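You operate a simulated robot arm through the tools that you are given. There is no shell and no other tool. Be economical: measure what you need, move in short steps, check, and stop when the job is done.

The job below is to be done with a simulated two-armed robot. You get a single attempt, and the scene is never put back.

TASK
Sand the lime board smooth, vacuum up its dust and free it.
Fine: it lies in the wooden tray; use the block marked 240 and put it back; vacuum off, nozzle in its holder; slide the blue bar back after sanding. The suction knob, the other boards and blocks stay as they are. Set down upright: vacuum nozzle.

The check looks at the end state, three seconds after you hand in, the way a careful person would. Anything else that was tipped, shoved, dropped, spilled or broken makes it a failure.

THE ROBOT
Two 7-joint arms with two-finger parallel grippers on one trunk, on a base that drives. Base frame: it is fixed to the floor where the robot stands at the start and does not move with it; the origin is under the middle of the robot, x ahead of it, y to its left, z up; the surface under the hand at the start is at about z = 840. Units: mm, degrees, N and s.
The left shoulder is at the start at [50, 165, 1205], the right one opposite. With the tool pointing down near the work surface each hand reaches from about 100 to 680 mm from the robot's upright axis, wherever it stands, measured 20 degrees to its own side. Places, roughly: blue bar with black knob [500, 100, 900]; dust by the wooden tray [500, -100, 800]; knob on the vacuum cleaner [700, 500, 1100]; switch on the vacuum cleaner [700, 600, 1100]; top of board marked alder [600, -500, 900]; top of board marked lime [500, 0, 900]; top of board marked pine [400, -300, 900]. Payload 3.91 kg a hand.
The tool frame of a hand sits at the grasp point between the pads (the TCP): z along the fingers, y along the line on which they close. The tips reach 30 mm beyond it. The gripper opens to 110 mm. The fingers are 20 mm wide and 10 mm thick; the gripper's body (48 by 112 mm) begins 55 mm behind the TCP.
Orientation is that of the tool frame in the base frame, as a unit quaternion [x, y, z, w]. With the fingers straight down and closing along the base's y, the tool's x points along the base's -x, its y along +y and its z along -z.

THE INTERFACE
- The arms move only by the tool send_rows. It takes "left_increments", "right_increments" or both (then of equal length, played together; a hand with none holds still); each is a list of rows, each a list of 7 numbers: the opening, from 0 (shut) to 1 (fully open), then the shift along the tool's x, y, z in mm, then the turn, a rotation vector about the tool's x, y, z in degrees. In form: [[claw, x, y, z, rx, ry, rz], ...]. A call has 1 to 8 rows; each row is the pose to reach, as a shift and turn from the pose commanded when the call began, along the tool's axes at that moment. A row lasts 0.2 s, in which the tool goes at most 50 mm and 8.6 degrees; a call with a longer step from one row to the next is refused whole, and so is a gripper value outside its range. A pose out of reach is approached as far as the arm can. The call stops where the force on the tool passes 40 N (or 10 N more than at its start, if that is more) or the arm is blocked; 0.2 s more then pass. Each finger travels about 45 mm/s and halts on what it meets, pressing with about 33 N; the grip force reading is that of the motor and also rises with nothing between the fingers. The clock runs only during rows and for 0.2 s after the last one: add rows that repeat a pose to give the fingers time. It gives the time, the measured TCP pose, the force on the tool (base axes), the opening and the grip force at its end, in the units of the frame above (readings bear some noise), with the torque about the TCP (base axes, N m) and any sound that the robot's microphone picked up, and new pictures: "pictures" is both (left out), scene, wrist or none (wrist: the cameras of the hands that moved).
- Cameras (640 x 400 px; columns grow to the right, rows downward): "scene" is now at [121.4, -6.2, 1385.9]; the picture's right is [-0.06, -1.00, 0.00], its down [-0.46, 0.03, -0.89] and it looks along [0.88, -0.06, -0.47] (base axes); focal length 214 px, centre (320, 200). "left" rides on the left gripper at [73, -17, -103] in its tool frame; the picture's right is [0.23, 0.97, 0.00], its down [-0.76, 0.18, -0.62] and it looks along [-0.61, 0.14, 0.78] (tool axes); focal length 222 px, centre (320, 200). "right" rides on the right gripper at [72, 17, -103] in its tool frame; the picture's right is [-0.23, 0.97, 0.00], its down [-0.76, -0.18, -0.62] and it looks along [-0.61, -0.14, 0.78] (tool axes); focal length 222 px, centre (320, 200). There is no depth. A picture from a camera that has moved, and an enlarged one, comes with that camera's place and axes in the base frame and with its lens.
- slide_trunk(by): slides the trunk up (or, below 0, down) by that many mm; the arms and the scene camera ride with it, the base frame stays. It gives what a move gives, with no picture.
- drive_base(legs): drives the robot by 1 to 6 legs, each [ahead, left, turn to the left] in mm, mm and degrees, along the robot's own axes; the way and the turn of a leg run together, so that a leg with both is an arc; at most 1500 mm and 180 degrees a leg. The arms and the cameras ride along, it lands a little off, and it stops where it bumps. It gives what a move gives, and a new picture of the scene camera.
- turn_head(pan, tilt): turns the head with the scene camera to pan (to the left, within 80 degrees either way) and tilt (down, from -29 to 69), counted from straight ahead of the robot. It gives what a move gives, and a new picture of the scene camera.
- close_up(camera, box): a new picture of the part [left, top, right, bottom] of that camera's present view, enlarged. It takes no simulated time.
- close_job(): hands the job in; it is judged then, once.

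Go step by step. Nothing tells you exact positions but the pictures and the camera data: compare them with the known pose of the tool, close in by small moves and look again before you grip or let go. The budget is 120 turns and 260 pictures, counting those below and the enlarged ones. Unless the task says otherwise, let go and move clear before handing in, and close with one line.

The tools are called after "Request:" by a JSON object that holds its "api" and its "payload". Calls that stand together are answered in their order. send_rows: Moves the arms, as the interface text tells. Its arguments: {"type":"object","properties":{"left_increments":{"type":"array","items":{"type":"array","items":{"type":"number"}}},"right_increments":{"type":"array","items":{"type":"array","items":{"type":"number"}}},"pictures":{"type":"string","enum":["both","scene","wrist","none"]}},"required":[]} The other tools are called the same way: slide_trunk (by) slides the trunk up or down; drive_base (legs) drives the base; turn_head (pan, tilt) turns the head that bears the scene camera; close_up (camera, box) takes an enlarged picture of a part of a camera's view; close_job () hands the job in.

At the start:

```text
t: 0.0
left_ee_pos: [384.4, 161.7, 1327.0]
left_tool_rot: [0.0, 1.0, -0.001, 0.0]
left_ft_force: [0.2, 0.0, -0.5]
left_torque: [0.02, -0.02, -0.02]
left_opening: 109.7
left_grip_force: 0.1
right_ee_pos: [364.3, -203.2, 1376.3]
right_tool_rot: [0.001, 1.0, 0.0, 0.0]
right_ft_force: [0.4, -0.2, -0.2]
right_torque: [0.01, 0.0, -0.06]
right_opening: 110.2
right_grip_force: 0.1
trunk travel left (down, up): [-425.0, 78.0]
robot x, y, heading: [1.5, -1.1, 0.0]
head pan, tilt: [-3.7, 27.7]
```

scene: 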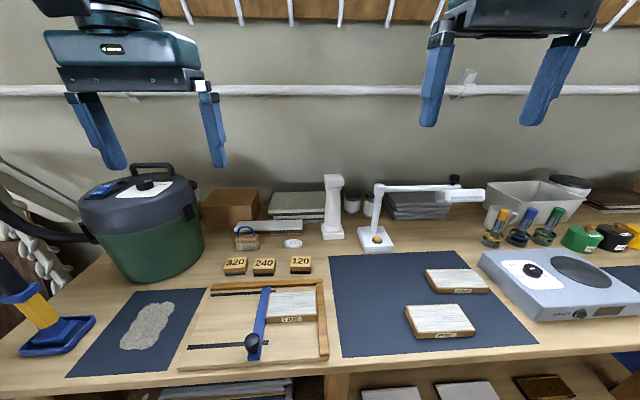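
right: 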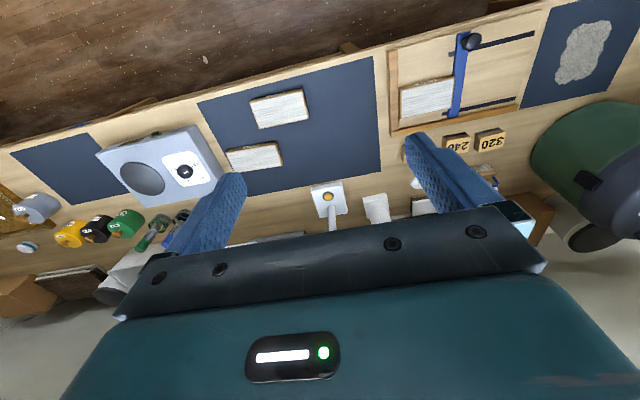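
left: 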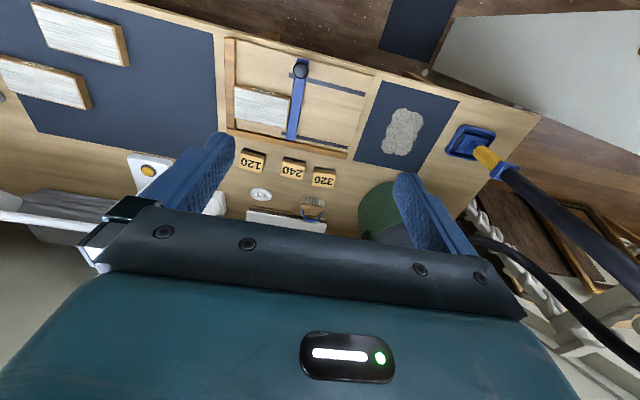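

I see the tray with the lime board clamped by a blue bar, the three blocks behind it, the vacuum at left with its nozzle in a blue holder, and a patch of dust on a mat left of the tray. I'll look closer at these first.

Request:
{"api": "close_up", "payload": {"camera": "scene", "box": [170, 220, 350, 380]}}

Request:
{"api": "close_up", "payload": {"camera": "scene", "box": [0, 150, 220, 380]}}

Request:
{"api": "close_up", "payload": {"camera": "left", "box": [200, 20, 540, 240]}}

```text
2.50 times, centred on (260, 300) of scene
camera zoom: at [121.4, -6.2, 1385.9], right [-0.06, -1.0, 0.0], down [-0.46, 0.03, -0.89], along [0.88, -0.06, -0.47], focal length 536 px, centre (470, -50)
```

zoom: 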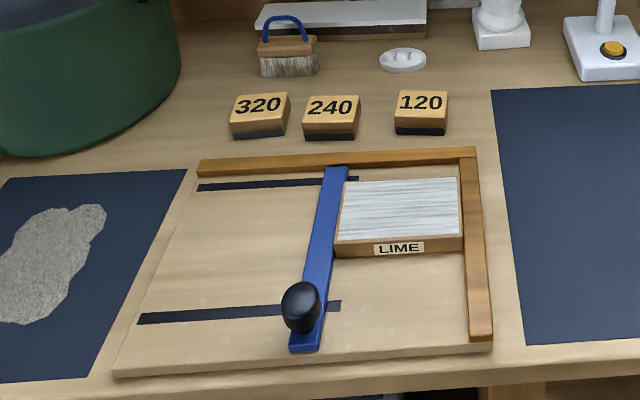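

```text
1.74 times, centred on (110, 265) of scene
camera zoom: at [121.4, -6.2, 1385.9], right [-0.06, -1.0, 0.0], down [-0.46, 0.03, -0.89], along [0.88, -0.06, -0.47], focal length 373 px, centre (685, 87)
```

zoom: 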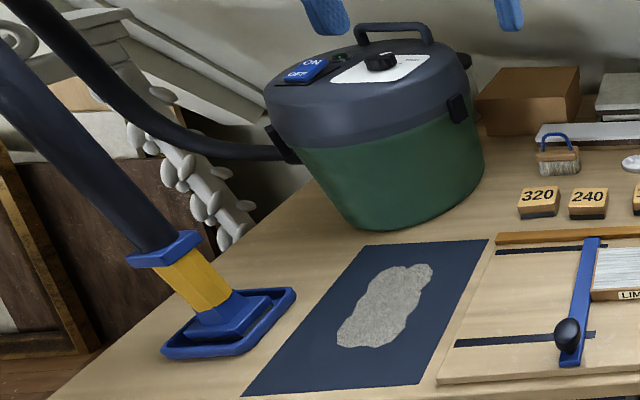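

```text
1.82 times, centred on (370, 130) of left
camera zoom: at [310.8, 146.6, 1430.7], right [-0.23, 0.97, 0.0], down [0.76, 0.18, 0.62], along [0.61, 0.14, -0.78], focal length 404 px, centre (229, 327)
```

zoom: 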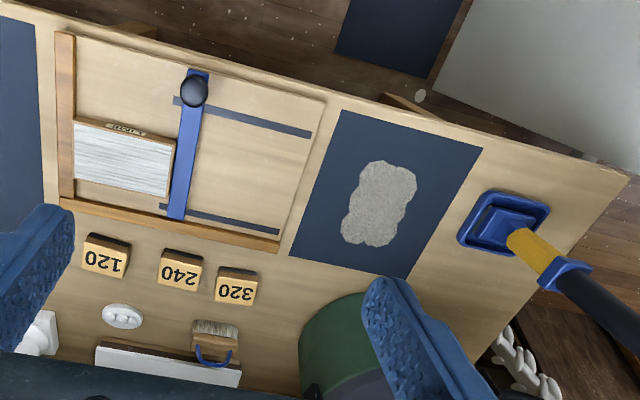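

The 240 block sits near [655, 135, 870], about 70 wide in y and 50 deep in x, and the lime board is near [506, 44]. I'll bring the left hand above the block, turning it to close along x.

Request:
{"api": "send_rows", "payload": {"left_increments": [[1, -30, -3, 30, 0, 0, 8.5], [1, -60, -6, 60, 0, 0, 17], [1, -90, -9, 90, 0, 0, 25.5], [1, -120, -12, 120, 0, 0, 34], [1, -150, -15, 150, 0, 0, 42.5], [1, -180, -18, 180, 0, 0, 51], [1, -210, -21, 210, 0, 0, 59.5], [1, -240, -24, 240, 0, 0, 68]], "pictures": "none"}}

Request:
{"api": "turn_head", "payload": {"pan": 8, "tilt": 45}}

```text
t: 1.8
left_ee_pos: [624.3, 139.1, 1085.5]
left_tool_rot: [0.559, 0.829, 0.0, -0.001]
left_ft_force: [-0.5, 0.9, -0.3]
left_torque: [0.0, 0.01, -0.04]
left_opening: 110.3
left_grip_force: 0.1
right_ee_pos: [365.0, -202.3, 1377.0]
right_tool_rot: [0.0, 1.0, 0.0, 0.0]
right_ft_force: [-0.5, -0.2, -0.1]
right_torque: [0.02, 0.01, -0.02]
right_opening: 110.0
right_grip_force: 0.0
trunk travel left (down, up): [-425.0, 78.0]
robot x, y, heading: [0.4, 2.1, -0.2]
head pan, tilt: [-3.7, 27.7]
```

```text
t: 2.6
left_ee_pos: [623.5, 138.9, 1086.2]
left_tool_rot: [0.558, 0.83, 0.0, 0.0]
left_ft_force: [0.5, -1.3, -0.3]
left_torque: [0.03, -0.03, 0.0]
left_opening: 110.0
left_grip_force: 0.0
right_ee_pos: [363.8, -202.3, 1377.6]
right_tool_rot: [0.0, 1.0, 0.001, 0.002]
right_ft_force: [-0.2, -1.0, -0.2]
right_torque: [0.0, 0.03, 0.01]
right_opening: 110.1
right_grip_force: 0.1
trunk travel left (down, up): [-425.0, 78.0]
robot x, y, heading: [0.9, -1.3, -0.0]
head pan, tilt: [8.0, 45.0]
camera scene: at [110.9, 10.8, 1359.7], right [0.14, -0.99, 0.0], down [-0.7, -0.1, -0.71], along [0.7, 0.1, -0.71], focal length 214 px, centre (320, 200)
```

scene: 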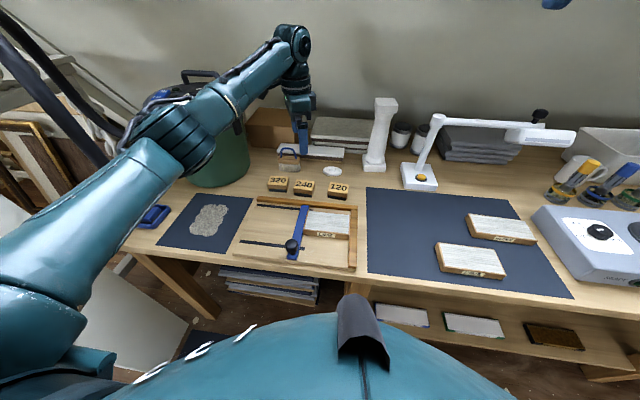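

Now I'll finish the turn and hover about 100 mm above the block.

Request:
{"api": "send_rows", "payload": {"left_increments": [[0.9, -5, 10, 25, 0, 0, 7.3], [0.8, -10, 20, 50, 0, 0, 14.6], [0.75, -15.2, 29.5, 85, 0, 0, 22], [0.75, -15.2, 29.5, 85, 0, 0, 22]], "pictures": "wrist"}}

Request:
{"api": "close_up", "payload": {"camera": "scene", "box": [230, 140, 380, 280]}}

```text
t: 3.6
left_ee_pos: [653.2, 135.4, 1001.2]
left_tool_rot: [0.707, 0.707, 0.0, 0.001]
left_ft_force: [0.0, 0.6, -0.4]
left_torque: [0.01, 0.01, -0.02]
left_opening: 82.6
left_grip_force: 0.1
left hand out of reach, approached as far as the arm can: row 3
right_ee_pos: [362.5, -202.7, 1377.5]
right_tool_rot: [0.0, 1.0, 0.0, 0.001]
right_ft_force: [-0.5, -0.7, -0.4]
right_torque: [0.0, -0.02, 0.04]
right_opening: 110.2
right_grip_force: 0.1
trunk travel left (down, up): [-425.0, 78.0]
robot x, y, heading: [-0.9, 0.0, 0.0]
head pan, tilt: [8.0, 45.0]
camera left: at [635.5, 209.9, 1104.6], right [0.97, 0.23, 0.0], down [0.18, -0.76, 0.62], along [0.14, -0.61, -0.78], focal length 222 px, centre (320, 200)
```

left: 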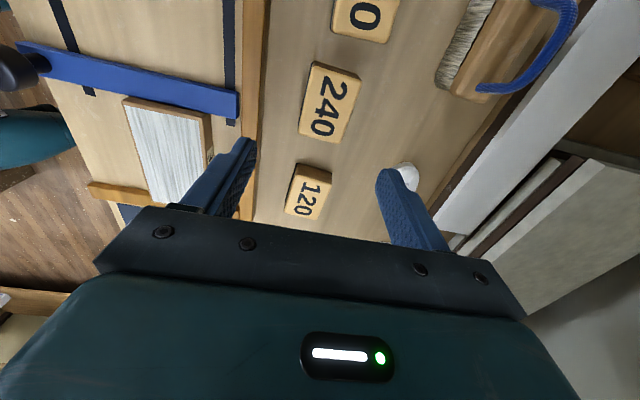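

```text
2.86 times, centred on (305, 210) of scene
camera zoom: at [110.4, 10.2, 1359.7], right [0.14, -0.99, 0.0], down [-0.7, -0.1, -0.71], along [0.7, 0.1, -0.71], focal length 613 px, centre (363, 171)
```

zoom: 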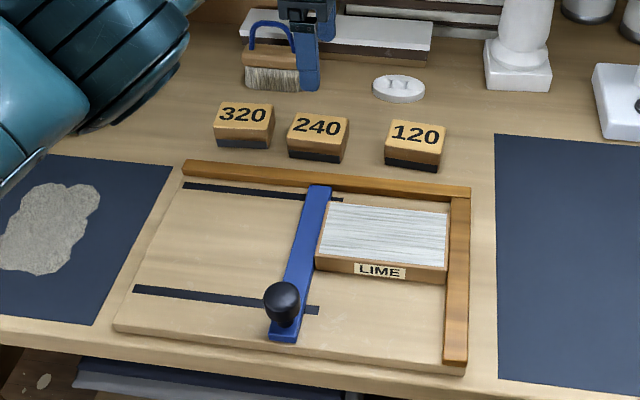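

The reach is at its limit here. I'll pull the hand back a little and drive 80 mm ahead.

Request:
{"api": "send_rows", "payload": {"left_increments": [[0.75, 0, -40, -10, 0, 0, 0], [0.75, 10, -75, -10, 0, 0, 0], [0.75, 10, -75, -10, 0, 0, 0]], "pictures": "none"}}

Request:
{"api": "drive_base", "payload": {"legs": [[80, 0, 0]]}}

```text
t: 4.4
left_ee_pos: [581.4, 145.0, 1011.5]
left_tool_rot: [0.706, 0.708, -0.001, 0.0]
left_ft_force: [-0.2, -0.7, -0.6]
left_torque: [0.0, 0.05, 0.04]
left_opening: 82.6
left_grip_force: 0.2
right_ee_pos: [364.2, -201.8, 1376.9]
right_tool_rot: [0.0, 1.0, 0.0, 0.0]
right_ft_force: [-0.5, 0.5, 0.3]
right_torque: [0.01, 0.0, 0.01]
right_opening: 109.9
right_grip_force: 0.0
trunk travel left (down, up): [-425.0, 78.0]
robot x, y, heading: [0.5, 1.3, 0.0]
head pan, tilt: [8.0, 45.0]
```

```text
t: 5.5
left_ee_pos: [659.9, 143.3, 1012.7]
left_tool_rot: [0.707, 0.707, 0.0, -0.001]
left_ft_force: [0.1, -0.4, -0.8]
left_torque: [0.01, 0.0, 0.01]
left_opening: 82.5
left_grip_force: 0.0
right_ee_pos: [443.8, -202.2, 1376.9]
right_tool_rot: [-0.001, 1.0, -0.001, 0.0]
right_ft_force: [0.6, 0.8, 0.5]
right_torque: [-0.02, 0.0, 0.0]
right_opening: 109.8
right_grip_force: 0.0
trunk travel left (down, up): [-425.0, 78.0]
robot x, y, heading: [80.7, 2.1, 0.1]
head pan, tilt: [8.0, 45.0]
camera scene: at [190.5, 11.0, 1359.6], right [0.14, -0.99, 0.0], down [-0.7, -0.1, -0.71], along [0.7, 0.1, -0.71], focal length 214 px, centre (320, 200)
```

scene: 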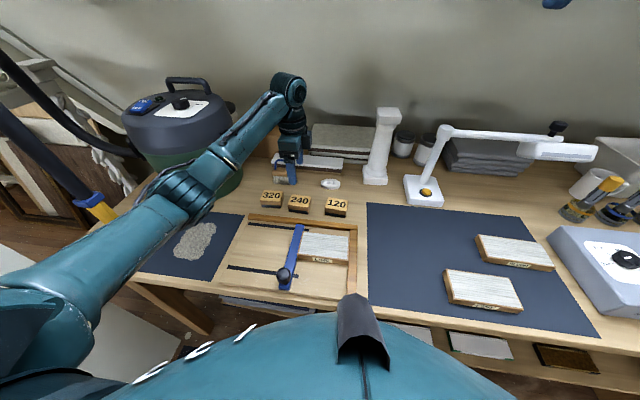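

Request:
{"api": "send_rows", "payload": {"left_increments": [[0.75, 1, 0, 35, 0, 0, 0], [0.75, 2, 0, 70, 0, 0, 0], [0.75, 3, 0, 97, 0, 0, 0], [0.75, 3, 0, 97, 0, 0, 0]], "pictures": "wrist"}}

Request:
{"api": "close_up", "payload": {"camera": "scene", "box": [220, 130, 380, 230]}}

```text
t: 6.5
left_ee_pos: [658.7, 146.5, 915.0]
left_tool_rot: [0.706, 0.708, 0.0, 0.0]
left_ft_force: [0.9, 0.0, -0.6]
left_torque: [-0.01, 0.03, -0.02]
left_opening: 82.4
left_grip_force: 0.1
right_ee_pos: [443.2, -202.1, 1377.8]
right_tool_rot: [0.0, 1.0, 0.001, 0.0]
right_ft_force: [-0.2, 0.5, -1.6]
right_torque: [-0.03, 0.02, 0.03]
right_opening: 110.1
right_grip_force: 0.0
trunk travel left (down, up): [-425.0, 78.0]
robot x, y, heading: [78.4, 3.2, -0.2]
head pan, tilt: [8.0, 45.0]
camera left: at [640.6, 220.7, 1018.0], right [0.97, 0.23, 0.0], down [0.18, -0.76, 0.62], along [0.14, -0.61, -0.78], focal length 222 px, centre (320, 200)
```

left: 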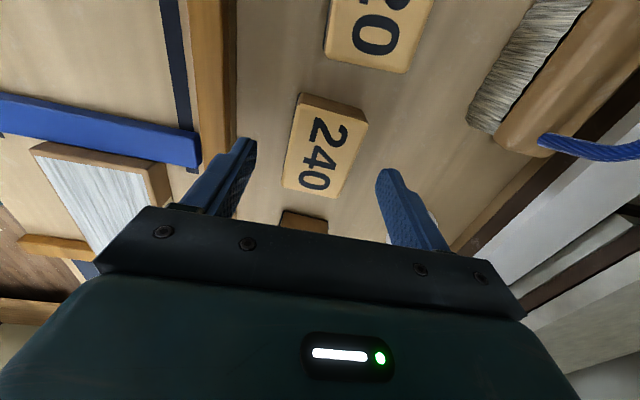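

```text
4.00 times, centred on (300, 180) of scene
camera zoom: at [189.5, 11.0, 1359.7], right [0.14, -0.99, 0.0], down [-0.7, -0.1, -0.71], along [0.7, 0.1, -0.71], focal length 858 px, centre (400, 280)
```

zoom: 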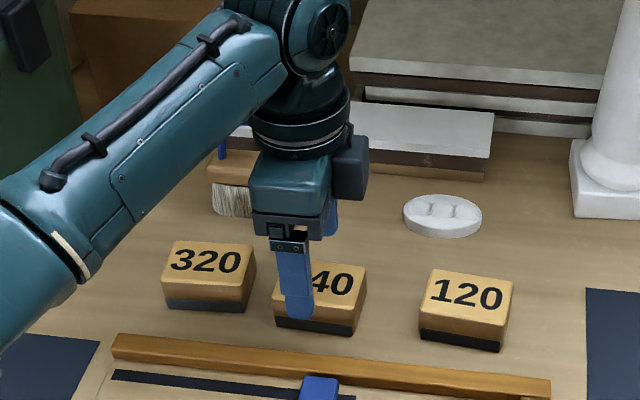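

The block is centred between the fingers within a few mm. I'll lower to about 881 and close.

Request:
{"api": "send_rows", "payload": {"left_increments": [[0.75, -3, 1, 15, 0, 0, 0], [0.75, -3, 1, 34, 0, 0, 0], [0.75, -3, 1, 34, 0, 0, 0], [0.35, -3, 1, 34, 0, 0, 0], [0.3, -3, 1, 34, 0, 0, 0], [0.3, -3, 1, 34, 0, 0, 0]], "pictures": "wrist"}}

Request:
{"api": "close_up", "payload": {"camera": "scene", "box": [220, 130, 380, 230]}}

```text
t: 7.9
left_ee_pos: [660.2, 143.8, 882.0]
left_tool_rot: [0.707, 0.707, -0.001, 0.0]
left_ft_force: [-0.2, -0.1, -0.8]
left_torque: [0.01, 0.0, 0.01]
left_opening: 49.5
left_grip_force: 32.7
right_ee_pos: [442.8, -202.1, 1377.2]
right_tool_rot: [0.0, 1.0, 0.0, -0.001]
right_ft_force: [-0.1, 0.5, -0.2]
right_torque: [0.02, -0.03, 0.03]
right_opening: 109.7
right_grip_force: 0.1
trunk travel left (down, up): [-425.0, 78.0]
robot x, y, heading: [75.0, -2.6, -0.1]
head pan, tilt: [8.0, 45.0]
camera left: at [642.0, 218.2, 985.0], right [0.97, 0.23, 0.0], down [0.18, -0.76, 0.62], along [0.14, -0.61, -0.78], focal length 222 px, centre (320, 200)
```

left: 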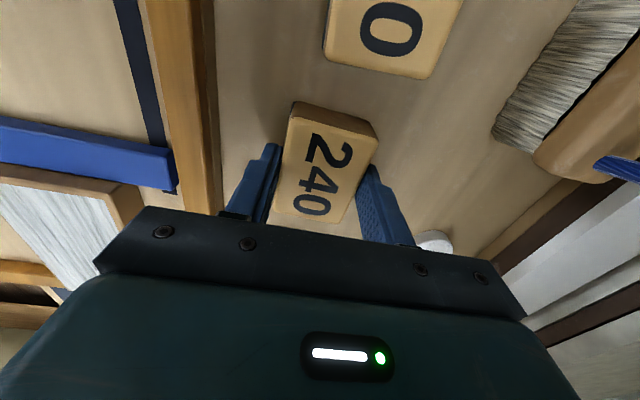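

```text
4.00 times, centred on (300, 180) of scene
camera zoom: at [189.7, 11.0, 1359.6], right [0.14, -0.99, 0.0], down [-0.7, -0.1, -0.71], along [0.7, 0.1, -0.71], focal length 858 px, centre (400, 280)
```

zoom: 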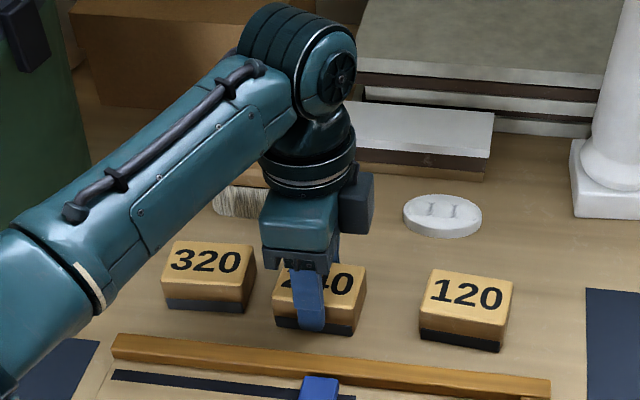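

Grip holds at 49.5 mm. I'll note the block's home as [660.2, 143.8, 882], then lift it and carry it over the lime board.

Request:
{"api": "send_rows", "payload": {"left_increments": [[0.3, 0, 0, -45, 0, 0, 0], [0.3, 0, 0, -88, 0, 0, 0], [0.3, -25, -40, -88, 0, 0, 0], [0.3, -50, -80, -88, 0, 0, 0], [0.3, -75, -120, -88, 0, 0, 0], [0.3, -100, -159, -88, 0, 0, 0], [0.3, -100, -159, -68, 0, 0, 0], [0.3, -100, -159, -68, 0, 0, 0]], "pictures": "wrist"}}

Request:
{"api": "close_up", "payload": {"camera": "scene", "box": [210, 180, 380, 300]}}

```text
t: 9.7
left_ee_pos: [505.8, 44.0, 949.2]
left_tool_rot: [0.707, 0.708, 0.0, 0.001]
left_ft_force: [0.2, -0.3, -1.0]
left_torque: [-0.02, 0.03, 0.0]
left_opening: 49.2
left_grip_force: 33.5
right_ee_pos: [443.6, -202.7, 1376.5]
right_tool_rot: [0.0, 1.0, 0.0, 0.001]
right_ft_force: [-0.4, -0.1, -0.7]
right_torque: [0.0, -0.01, -0.02]
right_opening: 109.9
right_grip_force: 0.1
trunk travel left (down, up): [-425.0, 78.0]
robot x, y, heading: [80.6, -2.7, -0.0]
head pan, tilt: [8.0, 45.0]
camera left: at [487.1, 118.9, 1051.8], right [0.97, 0.23, 0.0], down [0.18, -0.76, 0.62], along [0.14, -0.61, -0.78], focal length 222 px, centre (320, 200)
```

left: 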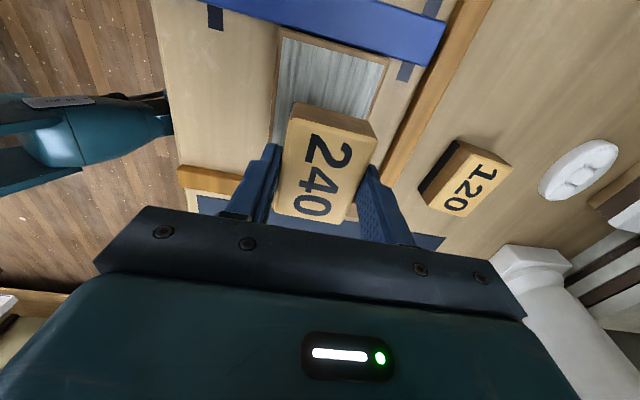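

```text
3.33 times, centred on (295, 240) of scene
camera zoom: at [189.5, 10.8, 1359.7], right [0.14, -0.99, 0.0], down [-0.7, -0.1, -0.71], along [0.7, 0.1, -0.71], focal length 715 px, centre (403, 67)
```

zoom: 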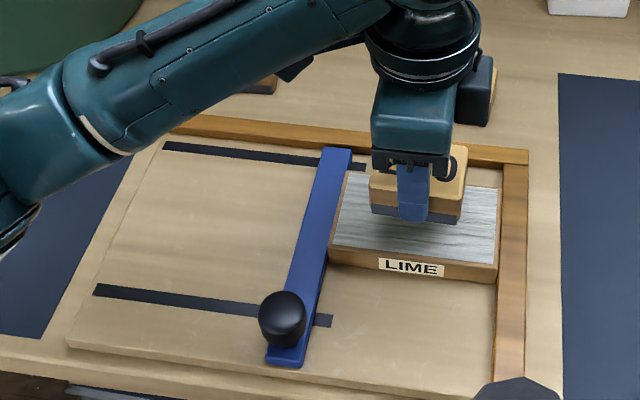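

The board top is about 875–880 and spans x 467–540, y −19…108. I'll lower gently onto its middle to find contact.

Request:
{"api": "send_rows", "payload": {"left_increments": [[0.3, 0, -1, 15, 0, 0, 0], [0.3, 0, -1, 22, 0, 0, 0], [0.3, 0, -1, 25, 0, 0, 0], [0.3, 0, -1, 27, 0, 0, 0], [0.3, 0, -1, 28, 0, 0, 0], [0.3, 0, -1, 29, 0, 0, 0]], "pictures": "none"}}

Request:
{"api": "close_up", "payload": {"camera": "left", "box": [150, 0, 480, 230]}}

```text
t: 11.1
left_ee_pos: [501.6, 42.9, 922.5]
left_tool_rot: [0.707, 0.708, 0.0, 0.002]
left_ft_force: [0.2, 0.0, 1.3]
left_torque: [0.03, 0.02, 0.02]
left_opening: 49.3
left_grip_force: 32.9
right_ee_pos: [443.9, -201.7, 1376.9]
right_tool_rot: [0.001, 1.0, 0.0, 0.0]
right_ft_force: [0.2, -0.7, -0.7]
right_torque: [0.01, 0.03, 0.01]
right_opening: 110.0
right_grip_force: 0.0
trunk travel left (down, up): [-425.0, 78.0]
robot x, y, heading: [77.4, -1.2, -0.0]
head pan, tilt: [8.0, 45.0]
```

```text
1.74 times, centred on (315, 115) of left
camera zoom: at [483.1, 117.8, 1024.7], right [0.97, 0.23, 0.0], down [0.18, -0.76, 0.62], along [0.14, -0.61, -0.78], focal length 386 px, centre (329, 348)
```

zoom: 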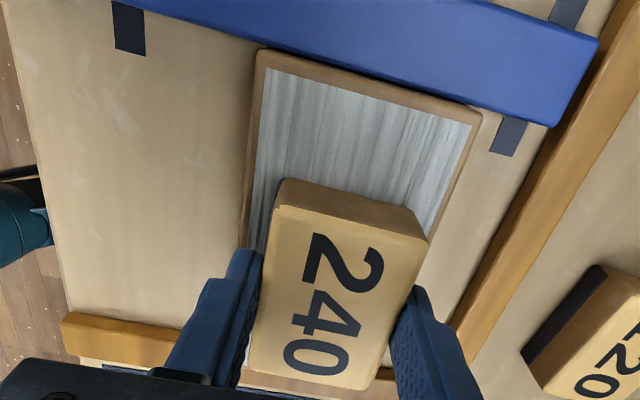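

Contact is near TCP z 922. I'll press a little further to learn the stiffness.

Request:
{"api": "send_rows", "payload": {"left_increments": [[0.3, 0, 0, 2, 0, 0, 0], [0.3, 0, 0, 4, 0, 0, 0], [0.3, 0, 0, 4, 0, 0, 0]], "pictures": "none"}}

```text
t: 11.9
left_ee_pos: [501.5, 41.8, 919.9]
left_tool_rot: [0.706, 0.708, 0.001, 0.004]
left_ft_force: [1.8, 3.9, 32.4]
left_torque: [0.06, 0.08, -0.28]
left_opening: 49.6
left_grip_force: 32.9
right_ee_pos: [441.5, -202.2, 1378.2]
right_tool_rot: [0.0, 1.0, -0.001, 0.001]
right_ft_force: [-0.7, -1.0, -0.1]
right_torque: [-0.02, -0.02, -0.02]
right_opening: 110.0
right_grip_force: 0.2
trunk travel left (down, up): [-425.0, 78.0]
robot x, y, heading: [78.9, 0.6, 0.2]
head pan, tilt: [8.0, 45.0]
```

About 8 N/mm. I'll ease to roughly 15 N and make a first set of strokes along the grain (y) on the middle line.

Request:
{"api": "send_rows", "payload": {"left_increments": [[0.3, 0, 2, -2, 0, 0, 0], [0.3, 16, 2, -2, 0, 0, 0], [0.3, 32, 2, -2, 0, 0, 0], [0.3, 10, 2, -2, 0, 0, 0], [0.3, -12, 2, -2, 0, 0, 0], [0.3, -30, 2, -2, 0, 0, 0], [0.3, -10, 2, -2, 0, 0, 0], [0.3, 10, 2, -2, 0, 0, 0]], "pictures": "wrist"}}

Request:
{"api": "close_up", "payload": {"camera": "scene", "box": [210, 180, 380, 300]}}

```text
t: 13.7
left_ee_pos: [504.2, 53.8, 919.3]
left_tool_rot: [0.706, 0.708, 0.001, 0.0]
left_ft_force: [0.4, -3.5, 10.8]
left_torque: [0.13, -0.04, -0.05]
left_opening: 49.2
left_grip_force: 33.2
right_ee_pos: [441.8, -203.0, 1376.5]
right_tool_rot: [0.0, 1.0, 0.0, 0.001]
right_ft_force: [0.1, -0.1, -0.1]
right_torque: [0.03, 0.01, -0.02]
right_opening: 109.9
right_grip_force: 0.2
trunk travel left (down, up): [-425.0, 78.0]
robot x, y, heading: [80.7, -0.4, 0.1]
head pan, tilt: [8.0, 45.0]
camera left: at [486.4, 128.8, 1022.2], right [0.97, 0.23, 0.0], down [0.18, -0.76, 0.62], along [0.14, -0.61, -0.78], focal length 222 px, centre (320, 200)
```

left: 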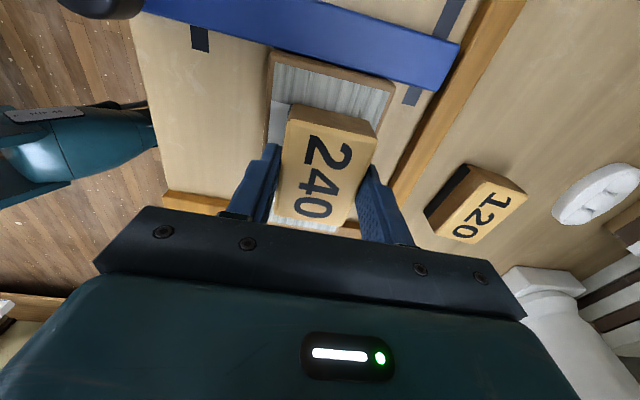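

```text
3.33 times, centred on (295, 240) of scene
camera zoom: at [188.9, 10.5, 1359.6], right [0.14, -0.99, 0.0], down [-0.7, -0.1, -0.71], along [0.7, 0.1, -0.71], focal length 715 px, centre (403, 67)
```

zoom: 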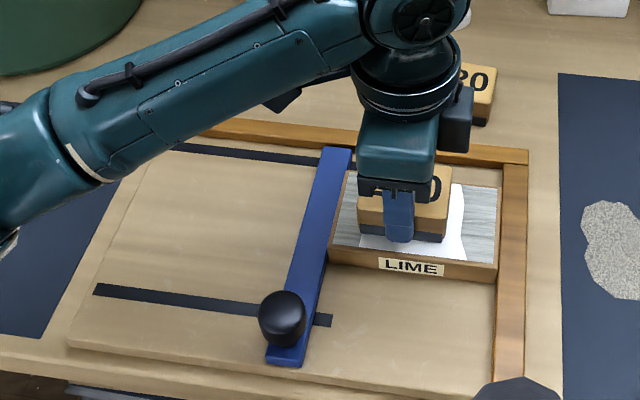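

Sanding works: the treated area turns white, and a new dust patch has appeared on the right mat (that's the lime's dust; the left one is someone else's). I'll continue with longer strokes.

Request:
{"api": "send_rows", "payload": {"left_increments": [[0.3, 14, 0, 0, 0, 0, 0], [0.3, 26, 0, 0, 0, 0, 0], [0.3, 26, 0, 0, 0, 0, 0], [0.3, 2, 0, 0, 0, 0, 0], [0.3, -22, 0, 0, 0, 0, 0], [0.3, -44, 0, 0, 0, 0, 0], [0.3, -44, 0, 0, 0, 0, 0], [0.3, -44, 10, 0, 0, 0, 0]], "pictures": "none"}}

Request:
{"api": "close_up", "payload": {"camera": "scene", "box": [210, 180, 380, 300]}}

```text
t: 15.5
left_ee_pos: [513.6, 9.7, 919.4]
left_tool_rot: [0.706, 0.708, 0.0, 0.0]
left_ft_force: [0.7, 1.1, -0.2]
left_torque: [-0.02, -0.01, -0.03]
left_opening: 48.9
left_grip_force: 33.1
right_ee_pos: [443.3, -202.1, 1377.4]
right_tool_rot: [0.0, 1.0, 0.0, 0.0]
right_ft_force: [0.9, -1.1, -0.6]
right_torque: [-0.01, 0.0, 0.01]
right_opening: 109.9
right_grip_force: 0.1
trunk travel left (down, up): [-425.0, 78.0]
robot x, y, heading: [79.3, -0.5, -0.1]
head pan, tilt: [8.0, 45.0]
```

```text
3.33 times, centred on (295, 240) of scene
camera zoom: at [189.8, 10.7, 1359.6], right [0.14, -0.99, 0.0], down [-0.7, -0.1, -0.71], along [0.7, 0.1, -0.71], focal length 715 px, centre (403, 67)
```

zoom: 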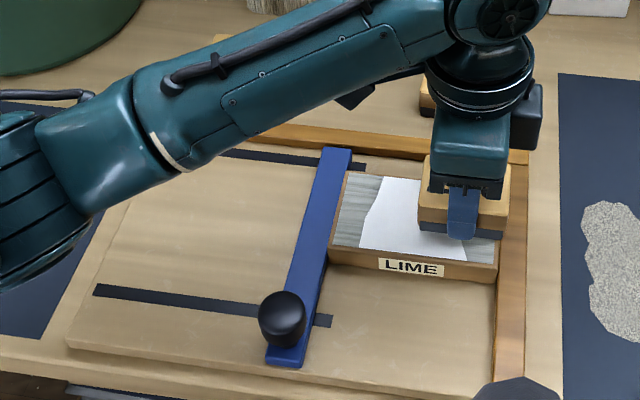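

The pressure faded at this end. I'll press 2–3 mm more and read the force.

Request:
{"api": "send_rows", "payload": {"left_increments": [[0.3, 0, 0, 1.5, 0, 0, 0], [0.3, 0, 0, 2.5, 0, 0, 0], [0.3, 0, 0, 2.5, 0, 0, 0]], "pictures": "none"}}

```text
t: 16.3
left_ee_pos: [513.3, 10.5, 919.5]
left_tool_rot: [0.707, 0.708, 0.001, 0.003]
left_ft_force: [3.9, -0.1, 18.6]
left_torque: [0.45, 0.11, -0.04]
left_opening: 49.0
left_grip_force: 32.9
right_ee_pos: [442.0, -202.5, 1377.4]
right_tool_rot: [0.0, 1.0, -0.001, 0.001]
right_ft_force: [0.3, -0.5, 0.7]
right_torque: [0.01, -0.01, 0.01]
right_opening: 110.1
right_grip_force: 0.1
trunk travel left (down, up): [-425.0, 78.0]
robot x, y, heading: [79.8, -1.1, 0.0]
head pan, tilt: [8.0, 45.0]
```

Request:
{"api": "send_rows", "payload": {"left_increments": [[0.3, -4, 1, 2.5, 0, 0, 0], [0.3, 12, 2, 2.5, 0, 0, 0], [0.3, 30, 2, 2.5, 0, 0, 0], [0.3, 48, 2, 2.5, 0, 0, 0], [0.3, 62, 2, 2.5, 0, 0, 0], [0.3, 72, 2, 2.5, 0, 0, 0], [0.3, 72, -6, 2.5, 0, 0, 0], [0.3, 72, -14, 2.5, 0, 0, 0]], "pictures": "none"}}

Request:
{"api": "close_up", "payload": {"camera": "scene", "box": [210, 180, 380, 300]}}

```text
t: 17.1
left_ee_pos: [513.8, 35.1, 918.8]
left_tool_rot: [0.708, 0.706, 0.0, 0.006]
left_ft_force: [-5.9, 2.7, 15.0]
left_torque: [0.61, 0.4, 0.16]
left_opening: 48.9
left_grip_force: 33.2
right_ee_pos: [441.8, -201.1, 1377.2]
right_tool_rot: [0.0, 1.0, 0.0, 0.001]
right_ft_force: [-0.1, -0.3, 0.4]
right_torque: [-0.03, 0.01, -0.04]
right_opening: 109.9
right_grip_force: 0.0
trunk travel left (down, up): [-425.0, 78.0]
robot x, y, heading: [79.4, 2.5, 0.1]
head pan, tilt: [8.0, 45.0]
stopped in row 4 (left hand): the force on the tool passed its limit at 41 N (the readings are from after the stop); the commanded pose is now the measured one
```

```text
3.33 times, centred on (295, 240) of scene
camera zoom: at [188.3, 11.2, 1359.4], right [0.14, -0.99, 0.0], down [-0.7, -0.1, -0.71], along [0.7, 0.1, -0.71], focal length 715 px, centre (403, 67)
```

zoom: 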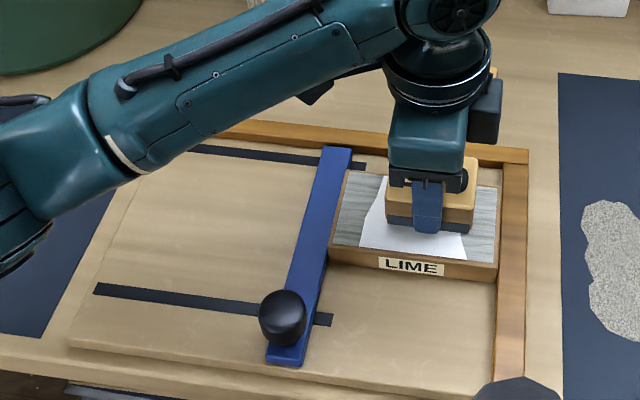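

The force peaked mid-board, so I'll use shorter back-and-forth strokes at the right end with gentler pressure.

Request:
{"api": "send_rows", "payload": {"left_increments": [[0.3, -12, -4, 0.5, 0, 0, 0], [0.3, -26, -6, 0.5, 0, 0, 0], [0.3, -10, -8, 0.5, 0, 0, 0], [0.3, -26, -9, 0.5, 0, 0, 0], [0.3, -10, -9, 0.5, 0, 0, 0], [0.3, -28, -9, 0.5, 0, 0, 0], [0.3, -10, -9, 0.5, 0, 0, 0], [0.3, -26, -9, 0.5, 0, 0, 0]], "pictures": "none"}}

Request:
{"api": "close_up", "payload": {"camera": "scene", "box": [210, 180, 380, 300]}}

```text
t: 18.9
left_ee_pos: [508.2, 11.2, 919.5]
left_tool_rot: [0.707, 0.707, 0.0, 0.006]
left_ft_force: [0.1, 7.8, 18.6]
left_torque: [0.41, 0.29, -0.1]
left_opening: 48.9
left_grip_force: 33.2
right_ee_pos: [442.9, -202.7, 1378.5]
right_tool_rot: [0.0, 1.0, 0.0, 0.001]
right_ft_force: [-0.5, -0.3, -0.1]
right_torque: [0.01, 0.03, 0.01]
right_opening: 110.1
right_grip_force: 0.0
trunk travel left (down, up): [-425.0, 78.0]
robot x, y, heading: [79.5, -1.0, 0.3]
head pan, tilt: [8.0, 45.0]
```

```text
3.33 times, centred on (295, 240) of scene
camera zoom: at [188.2, 10.9, 1359.9], right [0.14, -0.99, 0.0], down [-0.7, -0.1, -0.71], along [0.7, 0.1, -0.71], focal length 715 px, centre (403, 67)
```

zoom: 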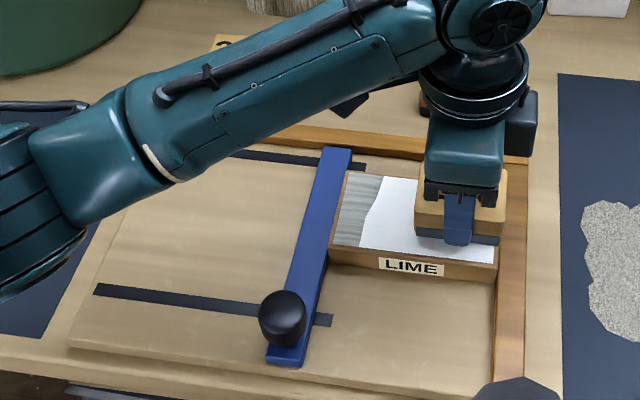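

The right end is white now. I'll ease off, slide over to the left end and do the same there.

Request:
{"api": "send_rows", "payload": {"left_increments": [[0.3, 0, -2, -6, 0, 0, 0], [0.3, 30, -2, -6, 0, 0, 0], [0.3, 58, -2, -5, 0, 0, 0], [0.3, 58, -2, -2, 0, 0, 0], [0.3, 58, -2, 0, 0, 0, 0], [0.3, 58, -2, 0, 0, 0, 0]], "pictures": "none"}}

```text
t: 20.3
left_ee_pos: [505.2, 67.0, 918.8]
left_tool_rot: [0.708, 0.706, 0.0, 0.007]
left_ft_force: [-0.7, 7.2, 28.8]
left_torque: [0.58, 0.59, -0.13]
left_opening: 48.8
left_grip_force: 33.1
right_ee_pos: [440.5, -201.4, 1378.9]
right_tool_rot: [0.001, 1.0, 0.0, 0.0]
right_ft_force: [-0.3, 0.3, -0.3]
right_torque: [0.03, -0.02, -0.01]
right_opening: 109.8
right_grip_force: 0.1
trunk travel left (down, up): [-425.0, 78.0]
robot x, y, heading: [78.6, 0.7, 0.1]
head pan, tilt: [8.0, 45.0]
```

Request:
{"api": "send_rows", "payload": {"left_increments": [[0.3, 6, 0, -1, 0, 0, 0], [0.3, 13, 0, -1, 0, 0, 0], [0.3, -4, 0, -1, 0, 0, 0], [0.3, 13, 0, -1, 0, 0, 0], [0.3, -4, 0, -1, 0, 0, 0], [0.3, 13, 1, -1, 0, 0, 0], [0.3, -4, 1, -1, 0, 0, 0], [0.3, 13, 1, -1, 0, 0, 0]], "pictures": "none"}}

Request:
{"api": "close_up", "payload": {"camera": "scene", "box": [210, 180, 380, 300]}}

```text
t: 22.1
left_ee_pos: [504.8, 76.8, 917.9]
left_tool_rot: [0.709, 0.705, -0.002, 0.007]
left_ft_force: [-0.9, -9.7, 22.9]
left_torque: [0.04, 0.35, 0.08]
left_opening: 48.8
left_grip_force: 32.4
right_ee_pos: [442.0, -203.0, 1377.7]
right_tool_rot: [0.001, 1.0, 0.001, 0.002]
right_ft_force: [0.1, 0.1, 0.8]
right_torque: [0.01, 0.01, -0.02]
right_opening: 110.1
right_grip_force: 0.0
trunk travel left (down, up): [-425.0, 78.0]
robot x, y, heading: [77.0, -3.0, -0.1]
head pan, tilt: [8.0, 45.0]
```

```text
3.33 times, centred on (295, 240) of scene
camera zoom: at [187.8, 9.4, 1359.8], right [0.14, -0.99, 0.0], down [-0.7, -0.1, -0.71], along [0.7, 0.1, -0.71], focal length 715 px, centre (403, 67)
```

zoom: 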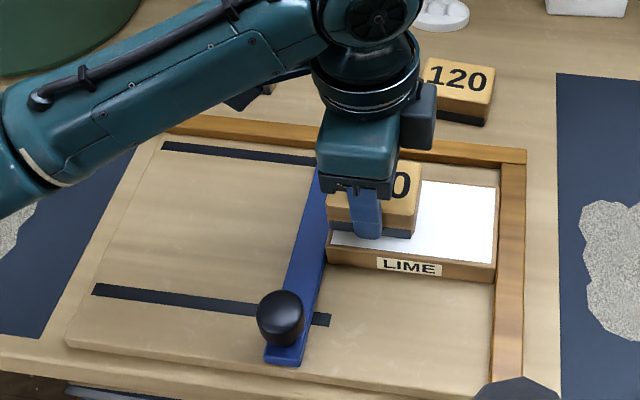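

It looks fully white apart from what the block hides. I'll lift off and look at the whole board.

Request:
{"api": "send_rows", "payload": {"left_increments": [[0.3, 0, 0, -20, 0, 0, 0], [0.3, 0, 0, -55, 0, 0, 0], [0.3, 35, 20, -55, 0, 0, 0], [0.3, 66, 60, -55, 0, 0, 0], [0.3, 66, 100, -55, 0, 0, 0], [0.3, 66, 140, -55, 0, 0, 0], [0.3, 66, 155, -55, 0, 0, 0], [0.3, 66, 155, -55, 0, 0, 0]], "pictures": "wrist"}}

Request:
{"api": "close_up", "payload": {"camera": "scene", "box": [210, 130, 380, 280]}}

```text
refused: row 4 steps farther than a row can; nothing moved
```

```text
2.67 times, centred on (295, 205) of scene
camera zoom: at [187.8, 9.4, 1359.8], right [0.14, -0.99, 0.0], down [-0.7, -0.1, -0.71], along [0.7, 0.1, -0.71], focal length 572 px, centre (387, 187)
```

zoom: 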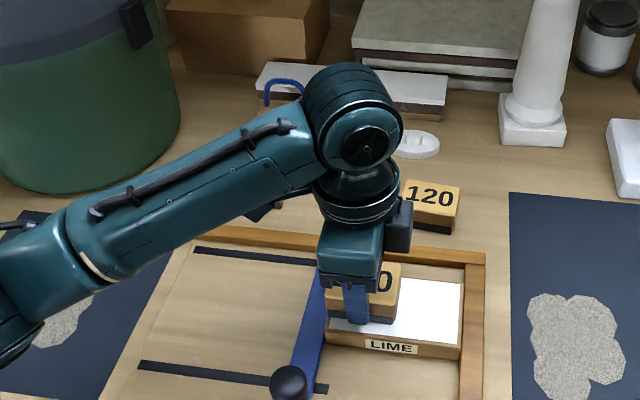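

Request:
{"api": "send_rows", "payload": {"left_increments": [[0.3, 0, 0, -20, 0, 0, 0], [0.3, 0, 0, -55, 0, 0, 0], [0.3, 30, 25, -55, 0, 0, 0], [0.3, 55, 65, -55, 0, 0, 0], [0.3, 66, 105, -55, 0, 0, 0], [0.3, 66, 140, -55, 0, 0, 0], [0.3, 66, 155, -55, 0, 0, 0], [0.3, 66, 155, -55, 0, 0, 0]], "pictures": "wrist"}}

Request:
{"api": "close_up", "payload": {"camera": "scene", "box": [210, 130, 380, 280]}}

```text
t: 23.9
left_ee_pos: [660.9, 145.4, 973.3]
left_tool_rot: [0.708, 0.707, -0.002, 0.005]
left_ft_force: [0.1, -0.5, -0.9]
left_torque: [0.02, 0.0, 0.02]
left_opening: 49.1
left_grip_force: 32.2
right_ee_pos: [442.6, -203.2, 1377.9]
right_tool_rot: [0.0, 1.0, 0.0, 0.0]
right_ft_force: [0.9, 0.4, -0.7]
right_torque: [0.0, -0.01, -0.02]
right_opening: 110.0
right_grip_force: 0.0
trunk travel left (down, up): [-425.0, 78.0]
robot x, y, heading: [74.2, 2.5, -0.0]
head pan, tilt: [8.0, 45.0]
camera left: at [641.9, 220.8, 1075.8], right [0.97, 0.22, 0.0], down [0.17, -0.76, 0.63], along [0.14, -0.61, -0.78], focal length 222 px, centre (320, 200)
```

left: 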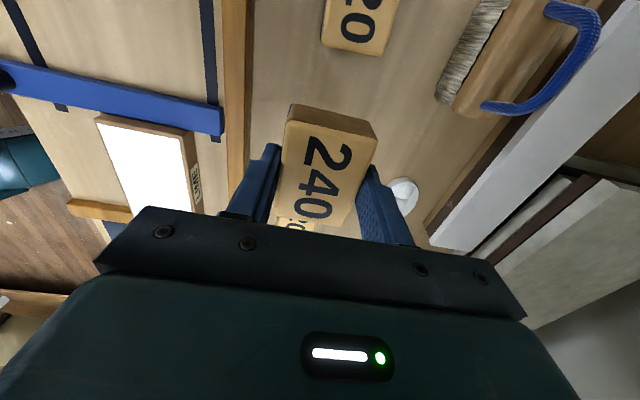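

```text
2.67 times, centred on (295, 205) of scene
camera zoom: at [189.6, 10.5, 1359.6], right [0.14, -0.99, 0.0], down [-0.7, -0.1, -0.71], along [0.7, 0.1, -0.71], focal length 572 px, centre (387, 187)
```

zoom: 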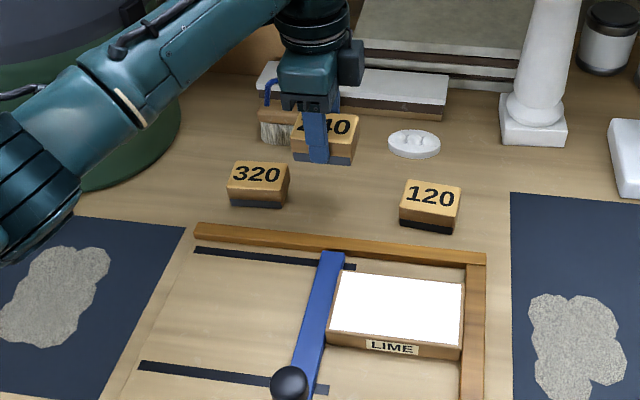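

The board is evenly white. Now I'll set the 240 block back on its spot.

Request:
{"api": "send_rows", "payload": {"left_increments": [[0.3, -1.5, -1, 40, 0, 0, 0], [0.3, -1.5, -1, 75, 0, 0, 0], [0.3, -1.5, -1, 89, 0, 0, 0], [0.3, -1.5, -1, 91, 0, 0, 0], [0.3, -1.5, -1, 92, 0, 0, 0], [0.3, -1.5, -1, 93, 0, 0, 0], [0.3, -1.5, -1, 93, 0, 0, 0]], "pictures": "none"}}

Request:
{"api": "close_up", "payload": {"camera": "scene", "box": [240, 150, 360, 240]}}

```text
t: 25.5
left_ee_pos: [660.3, 142.0, 879.6]
left_tool_rot: [0.707, 0.707, -0.002, 0.005]
left_ft_force: [-0.3, -0.3, -0.5]
left_torque: [0.03, 0.02, -0.02]
left_opening: 49.2
left_grip_force: 33.3
right_ee_pos: [443.2, -202.4, 1376.5]
right_tool_rot: [0.0, 1.0, 0.0, -0.001]
right_ft_force: [0.0, -1.2, -0.5]
right_torque: [0.03, -0.02, -0.03]
right_opening: 109.9
right_grip_force: 0.1
trunk travel left (down, up): [-425.0, 78.0]
robot x, y, heading: [81.6, -0.0, 0.0]
head pan, tilt: [8.0, 45.0]
```

```text
4.44 times, centred on (300, 195) of scene
camera zoom: at [189.6, 10.5, 1359.6], right [0.14, -0.99, 0.0], down [-0.7, -0.1, -0.71], along [0.7, 0.1, -0.71], focal length 953 px, centre (409, 222)
```

zoom: 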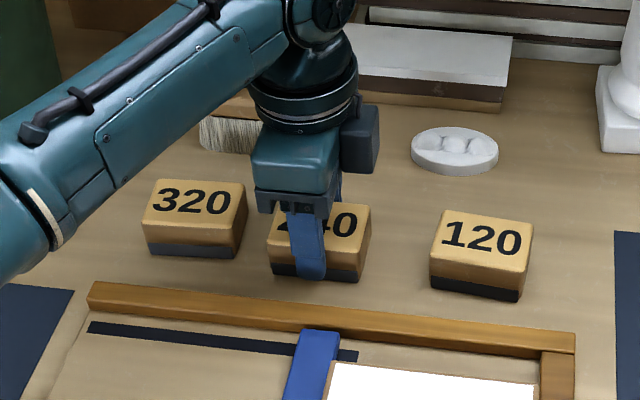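

Request:
{"api": "send_rows", "payload": {"left_increments": [[0.3, 0, 0, 1, 0, 0, 0], [0.3, 0, 0, 2, 0, 0, 0], [0.3, 0, 0, 2, 0, 0, 0]], "pictures": "none"}}

```text
t: 26.3
left_ee_pos: [661.1, 143.1, 878.8]
left_tool_rot: [0.708, 0.706, -0.001, 0.006]
left_ft_force: [-1.1, 0.6, 8.6]
left_torque: [0.18, 0.24, -0.02]
left_opening: 49.0
left_grip_force: 33.0
right_ee_pos: [441.9, -203.3, 1378.2]
right_tool_rot: [0.0, 1.0, 0.0, 0.001]
right_ft_force: [-0.6, 0.4, -0.4]
right_torque: [0.01, -0.02, 0.0]
right_opening: 110.0
right_grip_force: 0.0
trunk travel left (down, up): [-425.0, 78.0]
robot x, y, heading: [81.3, -1.0, -0.1]
head pan, tilt: [8.0, 45.0]
```

The block rests on the table. I'll open, and rise straight up.

Request:
{"api": "send_rows", "payload": {"left_increments": [[0.55, 0, 0, 0, 0, 0, 0], [0.75, 0, 0, 0, 0, 0, 0], [0.75, 0, 0, 0, 0, 0, 0], [0.75, 0, 0, -20, 0, 0, 0], [0.75, 0, 0, -60, 0, 0, 0], [0.75, 0, -20, -100, 0, 0, 0], [0.75, 0, -60, -120, 0, 0, 0], [0.75, 0, -100, -130, 0, 0, 0]], "pictures": "wrist"}}

Request:
{"api": "turn_head", "payload": {"pan": 15, "tilt": 50}}

```text
t: 28.1
left_ee_pos: [556.2, 144.9, 1009.9]
left_tool_rot: [0.708, 0.707, -0.001, 0.005]
left_ft_force: [-0.7, -0.4, 0.2]
left_torque: [-0.02, -0.02, -0.01]
left_opening: 82.6
left_grip_force: 0.0
right_ee_pos: [442.9, -202.3, 1376.7]
right_tool_rot: [0.0, 1.0, 0.0, 0.0]
right_ft_force: [0.5, -0.8, 0.0]
right_torque: [0.02, -0.02, -0.01]
right_opening: 110.0
right_grip_force: 0.1
trunk travel left (down, up): [-425.0, 78.0]
robot x, y, heading: [81.1, -1.9, 0.1]
head pan, tilt: [8.0, 45.0]
camera left: at [538.9, 220.4, 1111.5], right [0.97, 0.23, 0.0], down [0.17, -0.76, 0.63], along [0.14, -0.61, -0.78], focal length 222 px, centre (320, 200)
```

left: 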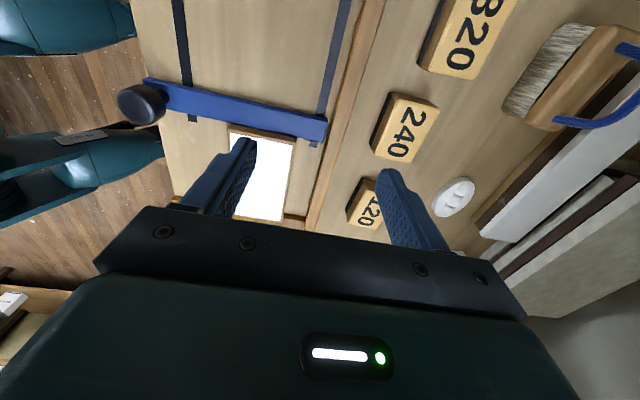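

```text
t: 28.8
left_ee_pos: [557.4, 145.2, 1009.1]
left_tool_rot: [0.708, 0.707, -0.002, 0.005]
left_ft_force: [-0.3, 0.7, 0.8]
left_torque: [-0.01, 0.0, 0.0]
left_opening: 82.5
left_grip_force: 0.1
right_ee_pos: [442.3, -202.3, 1377.5]
right_tool_rot: [0.0, 1.0, 0.0, 0.0]
right_ft_force: [0.5, 0.2, -0.7]
right_torque: [-0.02, 0.01, 0.0]
right_opening: 110.0
right_grip_force: 0.0
trunk travel left (down, up): [-425.0, 78.0]
robot x, y, heading: [79.3, -2.7, -0.1]
head pan, tilt: [15.0, 50.0]
camera scene: at [183.5, 19.1, 1352.8], right [0.26, -0.97, 0.0], down [-0.74, -0.2, -0.64], along [0.62, 0.17, -0.77], focal length 214 px, centre (320, 200)
```

scene: 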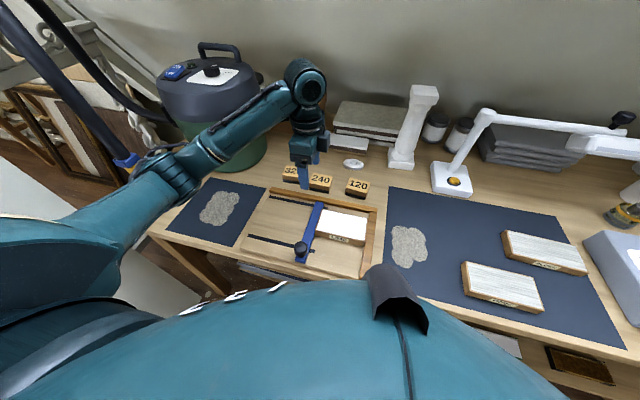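

Block 240 is back in place. By triangulation the black knob of the bar is at about [396, 124, 899], so I'll go over it.

Request:
{"api": "send_rows", "payload": {"left_increments": [[0.7, -6, -45, 0, 0, 0, 0], [0.65, -12, -90, 0, 0, 0, 0], [0.65, -18, -135, 0, 0, 0, 0], [0.65, -21, -161, 10, 0, 0, 0], [0.65, -21, -161, 50, 0, 0, 0], [0.65, -21, -161, 60, 0, 0, 0]], "pictures": "both"}}

Request:
{"api": "close_up", "payload": {"camera": "scene", "box": [220, 170, 400, 290]}}

```text
t: 30.2
left_ee_pos: [400.9, 123.0, 948.1]
left_tool_rot: [0.708, 0.706, -0.001, 0.005]
left_ft_force: [0.3, 0.0, -0.6]
left_torque: [0.01, -0.01, -0.02]
left_opening: 71.2
left_grip_force: 0.0
right_ee_pos: [443.0, -201.6, 1377.0]
right_tool_rot: [0.0, 1.0, 0.0, 0.0]
right_ft_force: [0.1, 0.2, -0.3]
right_torque: [0.06, 0.0, -0.04]
right_opening: 110.1
right_grip_force: 0.1
trunk travel left (down, up): [-425.0, 78.0]
robot x, y, heading: [80.1, -0.4, -0.1]
head pan, tilt: [15.0, 50.0]
camera scene: at [183.4, 19.0, 1352.8], right [0.26, -0.97, 0.0], down [-0.74, -0.2, -0.64], along [0.62, 0.17, -0.77], focal length 214 px, centre (320, 200)
camera left: at [382.2, 199.0, 1050.7], right [0.97, 0.23, 0.0], down [0.17, -0.76, 0.63], along [0.14, -0.61, -0.78], focal length 222 px, centre (320, 200)
```

scene: 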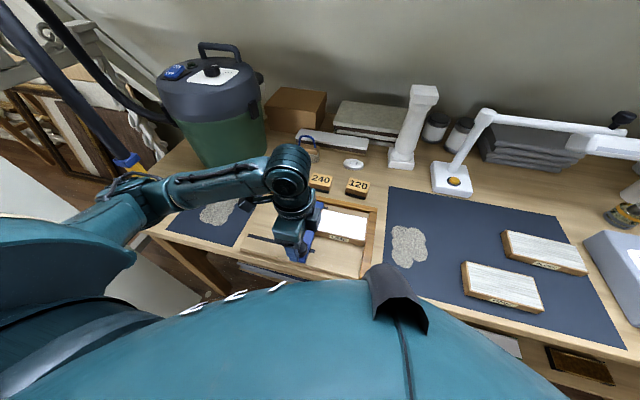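
left: 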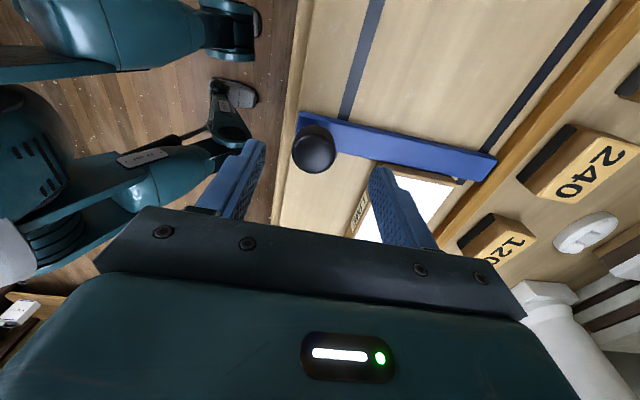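

```text
3.33 times, centred on (310, 230) of scene
camera zoom: at [183.4, 19.0, 1352.8], right [0.26, -0.97, 0.0], down [-0.74, -0.2, -0.64], along [0.62, 0.17, -0.77], focal length 715 px, centre (353, 100)
```

zoom: 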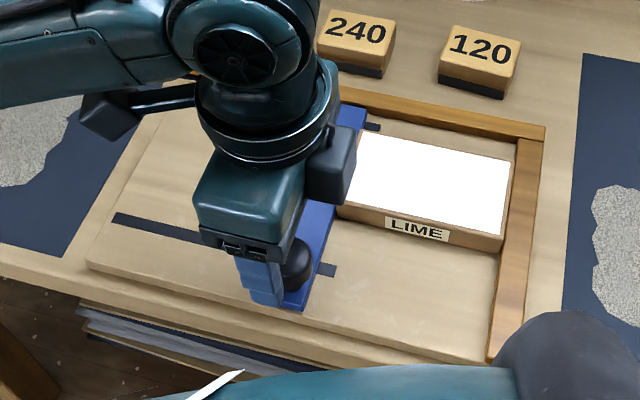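

The knob lies at about [395, 127]; I'll centre on it, lower to 912 and close.

Request:
{"api": "send_rows", "payload": {"left_increments": [[0.65, 4, -5, 15, 0, 0, 0], [0.65, 4, -5, 37, 0, 0, 0], [0.65, 4, -5, 37, 0, 0, 0], [0.3, 4, -5, 37, 0, 0, 0], [0.15, 4, -5, 37, 0, 0, 0], [0.15, 4, -5, 37, 0, 0, 0], [0.15, 4, -5, 37, 0, 0, 0]], "pictures": "wrist"}}

```text
t: 31.8
left_ee_pos: [395.6, 126.5, 911.0]
left_tool_rot: [0.707, 0.707, -0.001, 0.006]
left_ft_force: [11.4, 0.7, -1.1]
left_torque: [0.06, 0.19, 0.1]
left_opening: 31.6
left_grip_force: 45.0
right_ee_pos: [443.7, -203.7, 1375.8]
right_tool_rot: [0.0, 1.0, 0.0, -0.001]
right_ft_force: [0.5, 0.0, 0.0]
right_torque: [-0.02, -0.02, 0.02]
right_opening: 110.1
right_grip_force: 0.0
trunk travel left (down, up): [-425.0, 78.0]
robot x, y, heading: [76.8, -1.5, -0.2]
head pan, tilt: [15.0, 50.0]
camera left: at [377.6, 202.2, 1011.7], right [0.97, 0.23, 0.0], down [0.17, -0.76, 0.63], along [0.15, -0.61, -0.78], focal length 222 px, centre (320, 200)
```

left: 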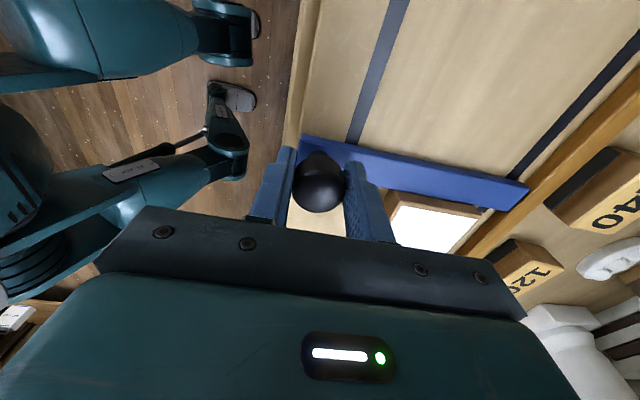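

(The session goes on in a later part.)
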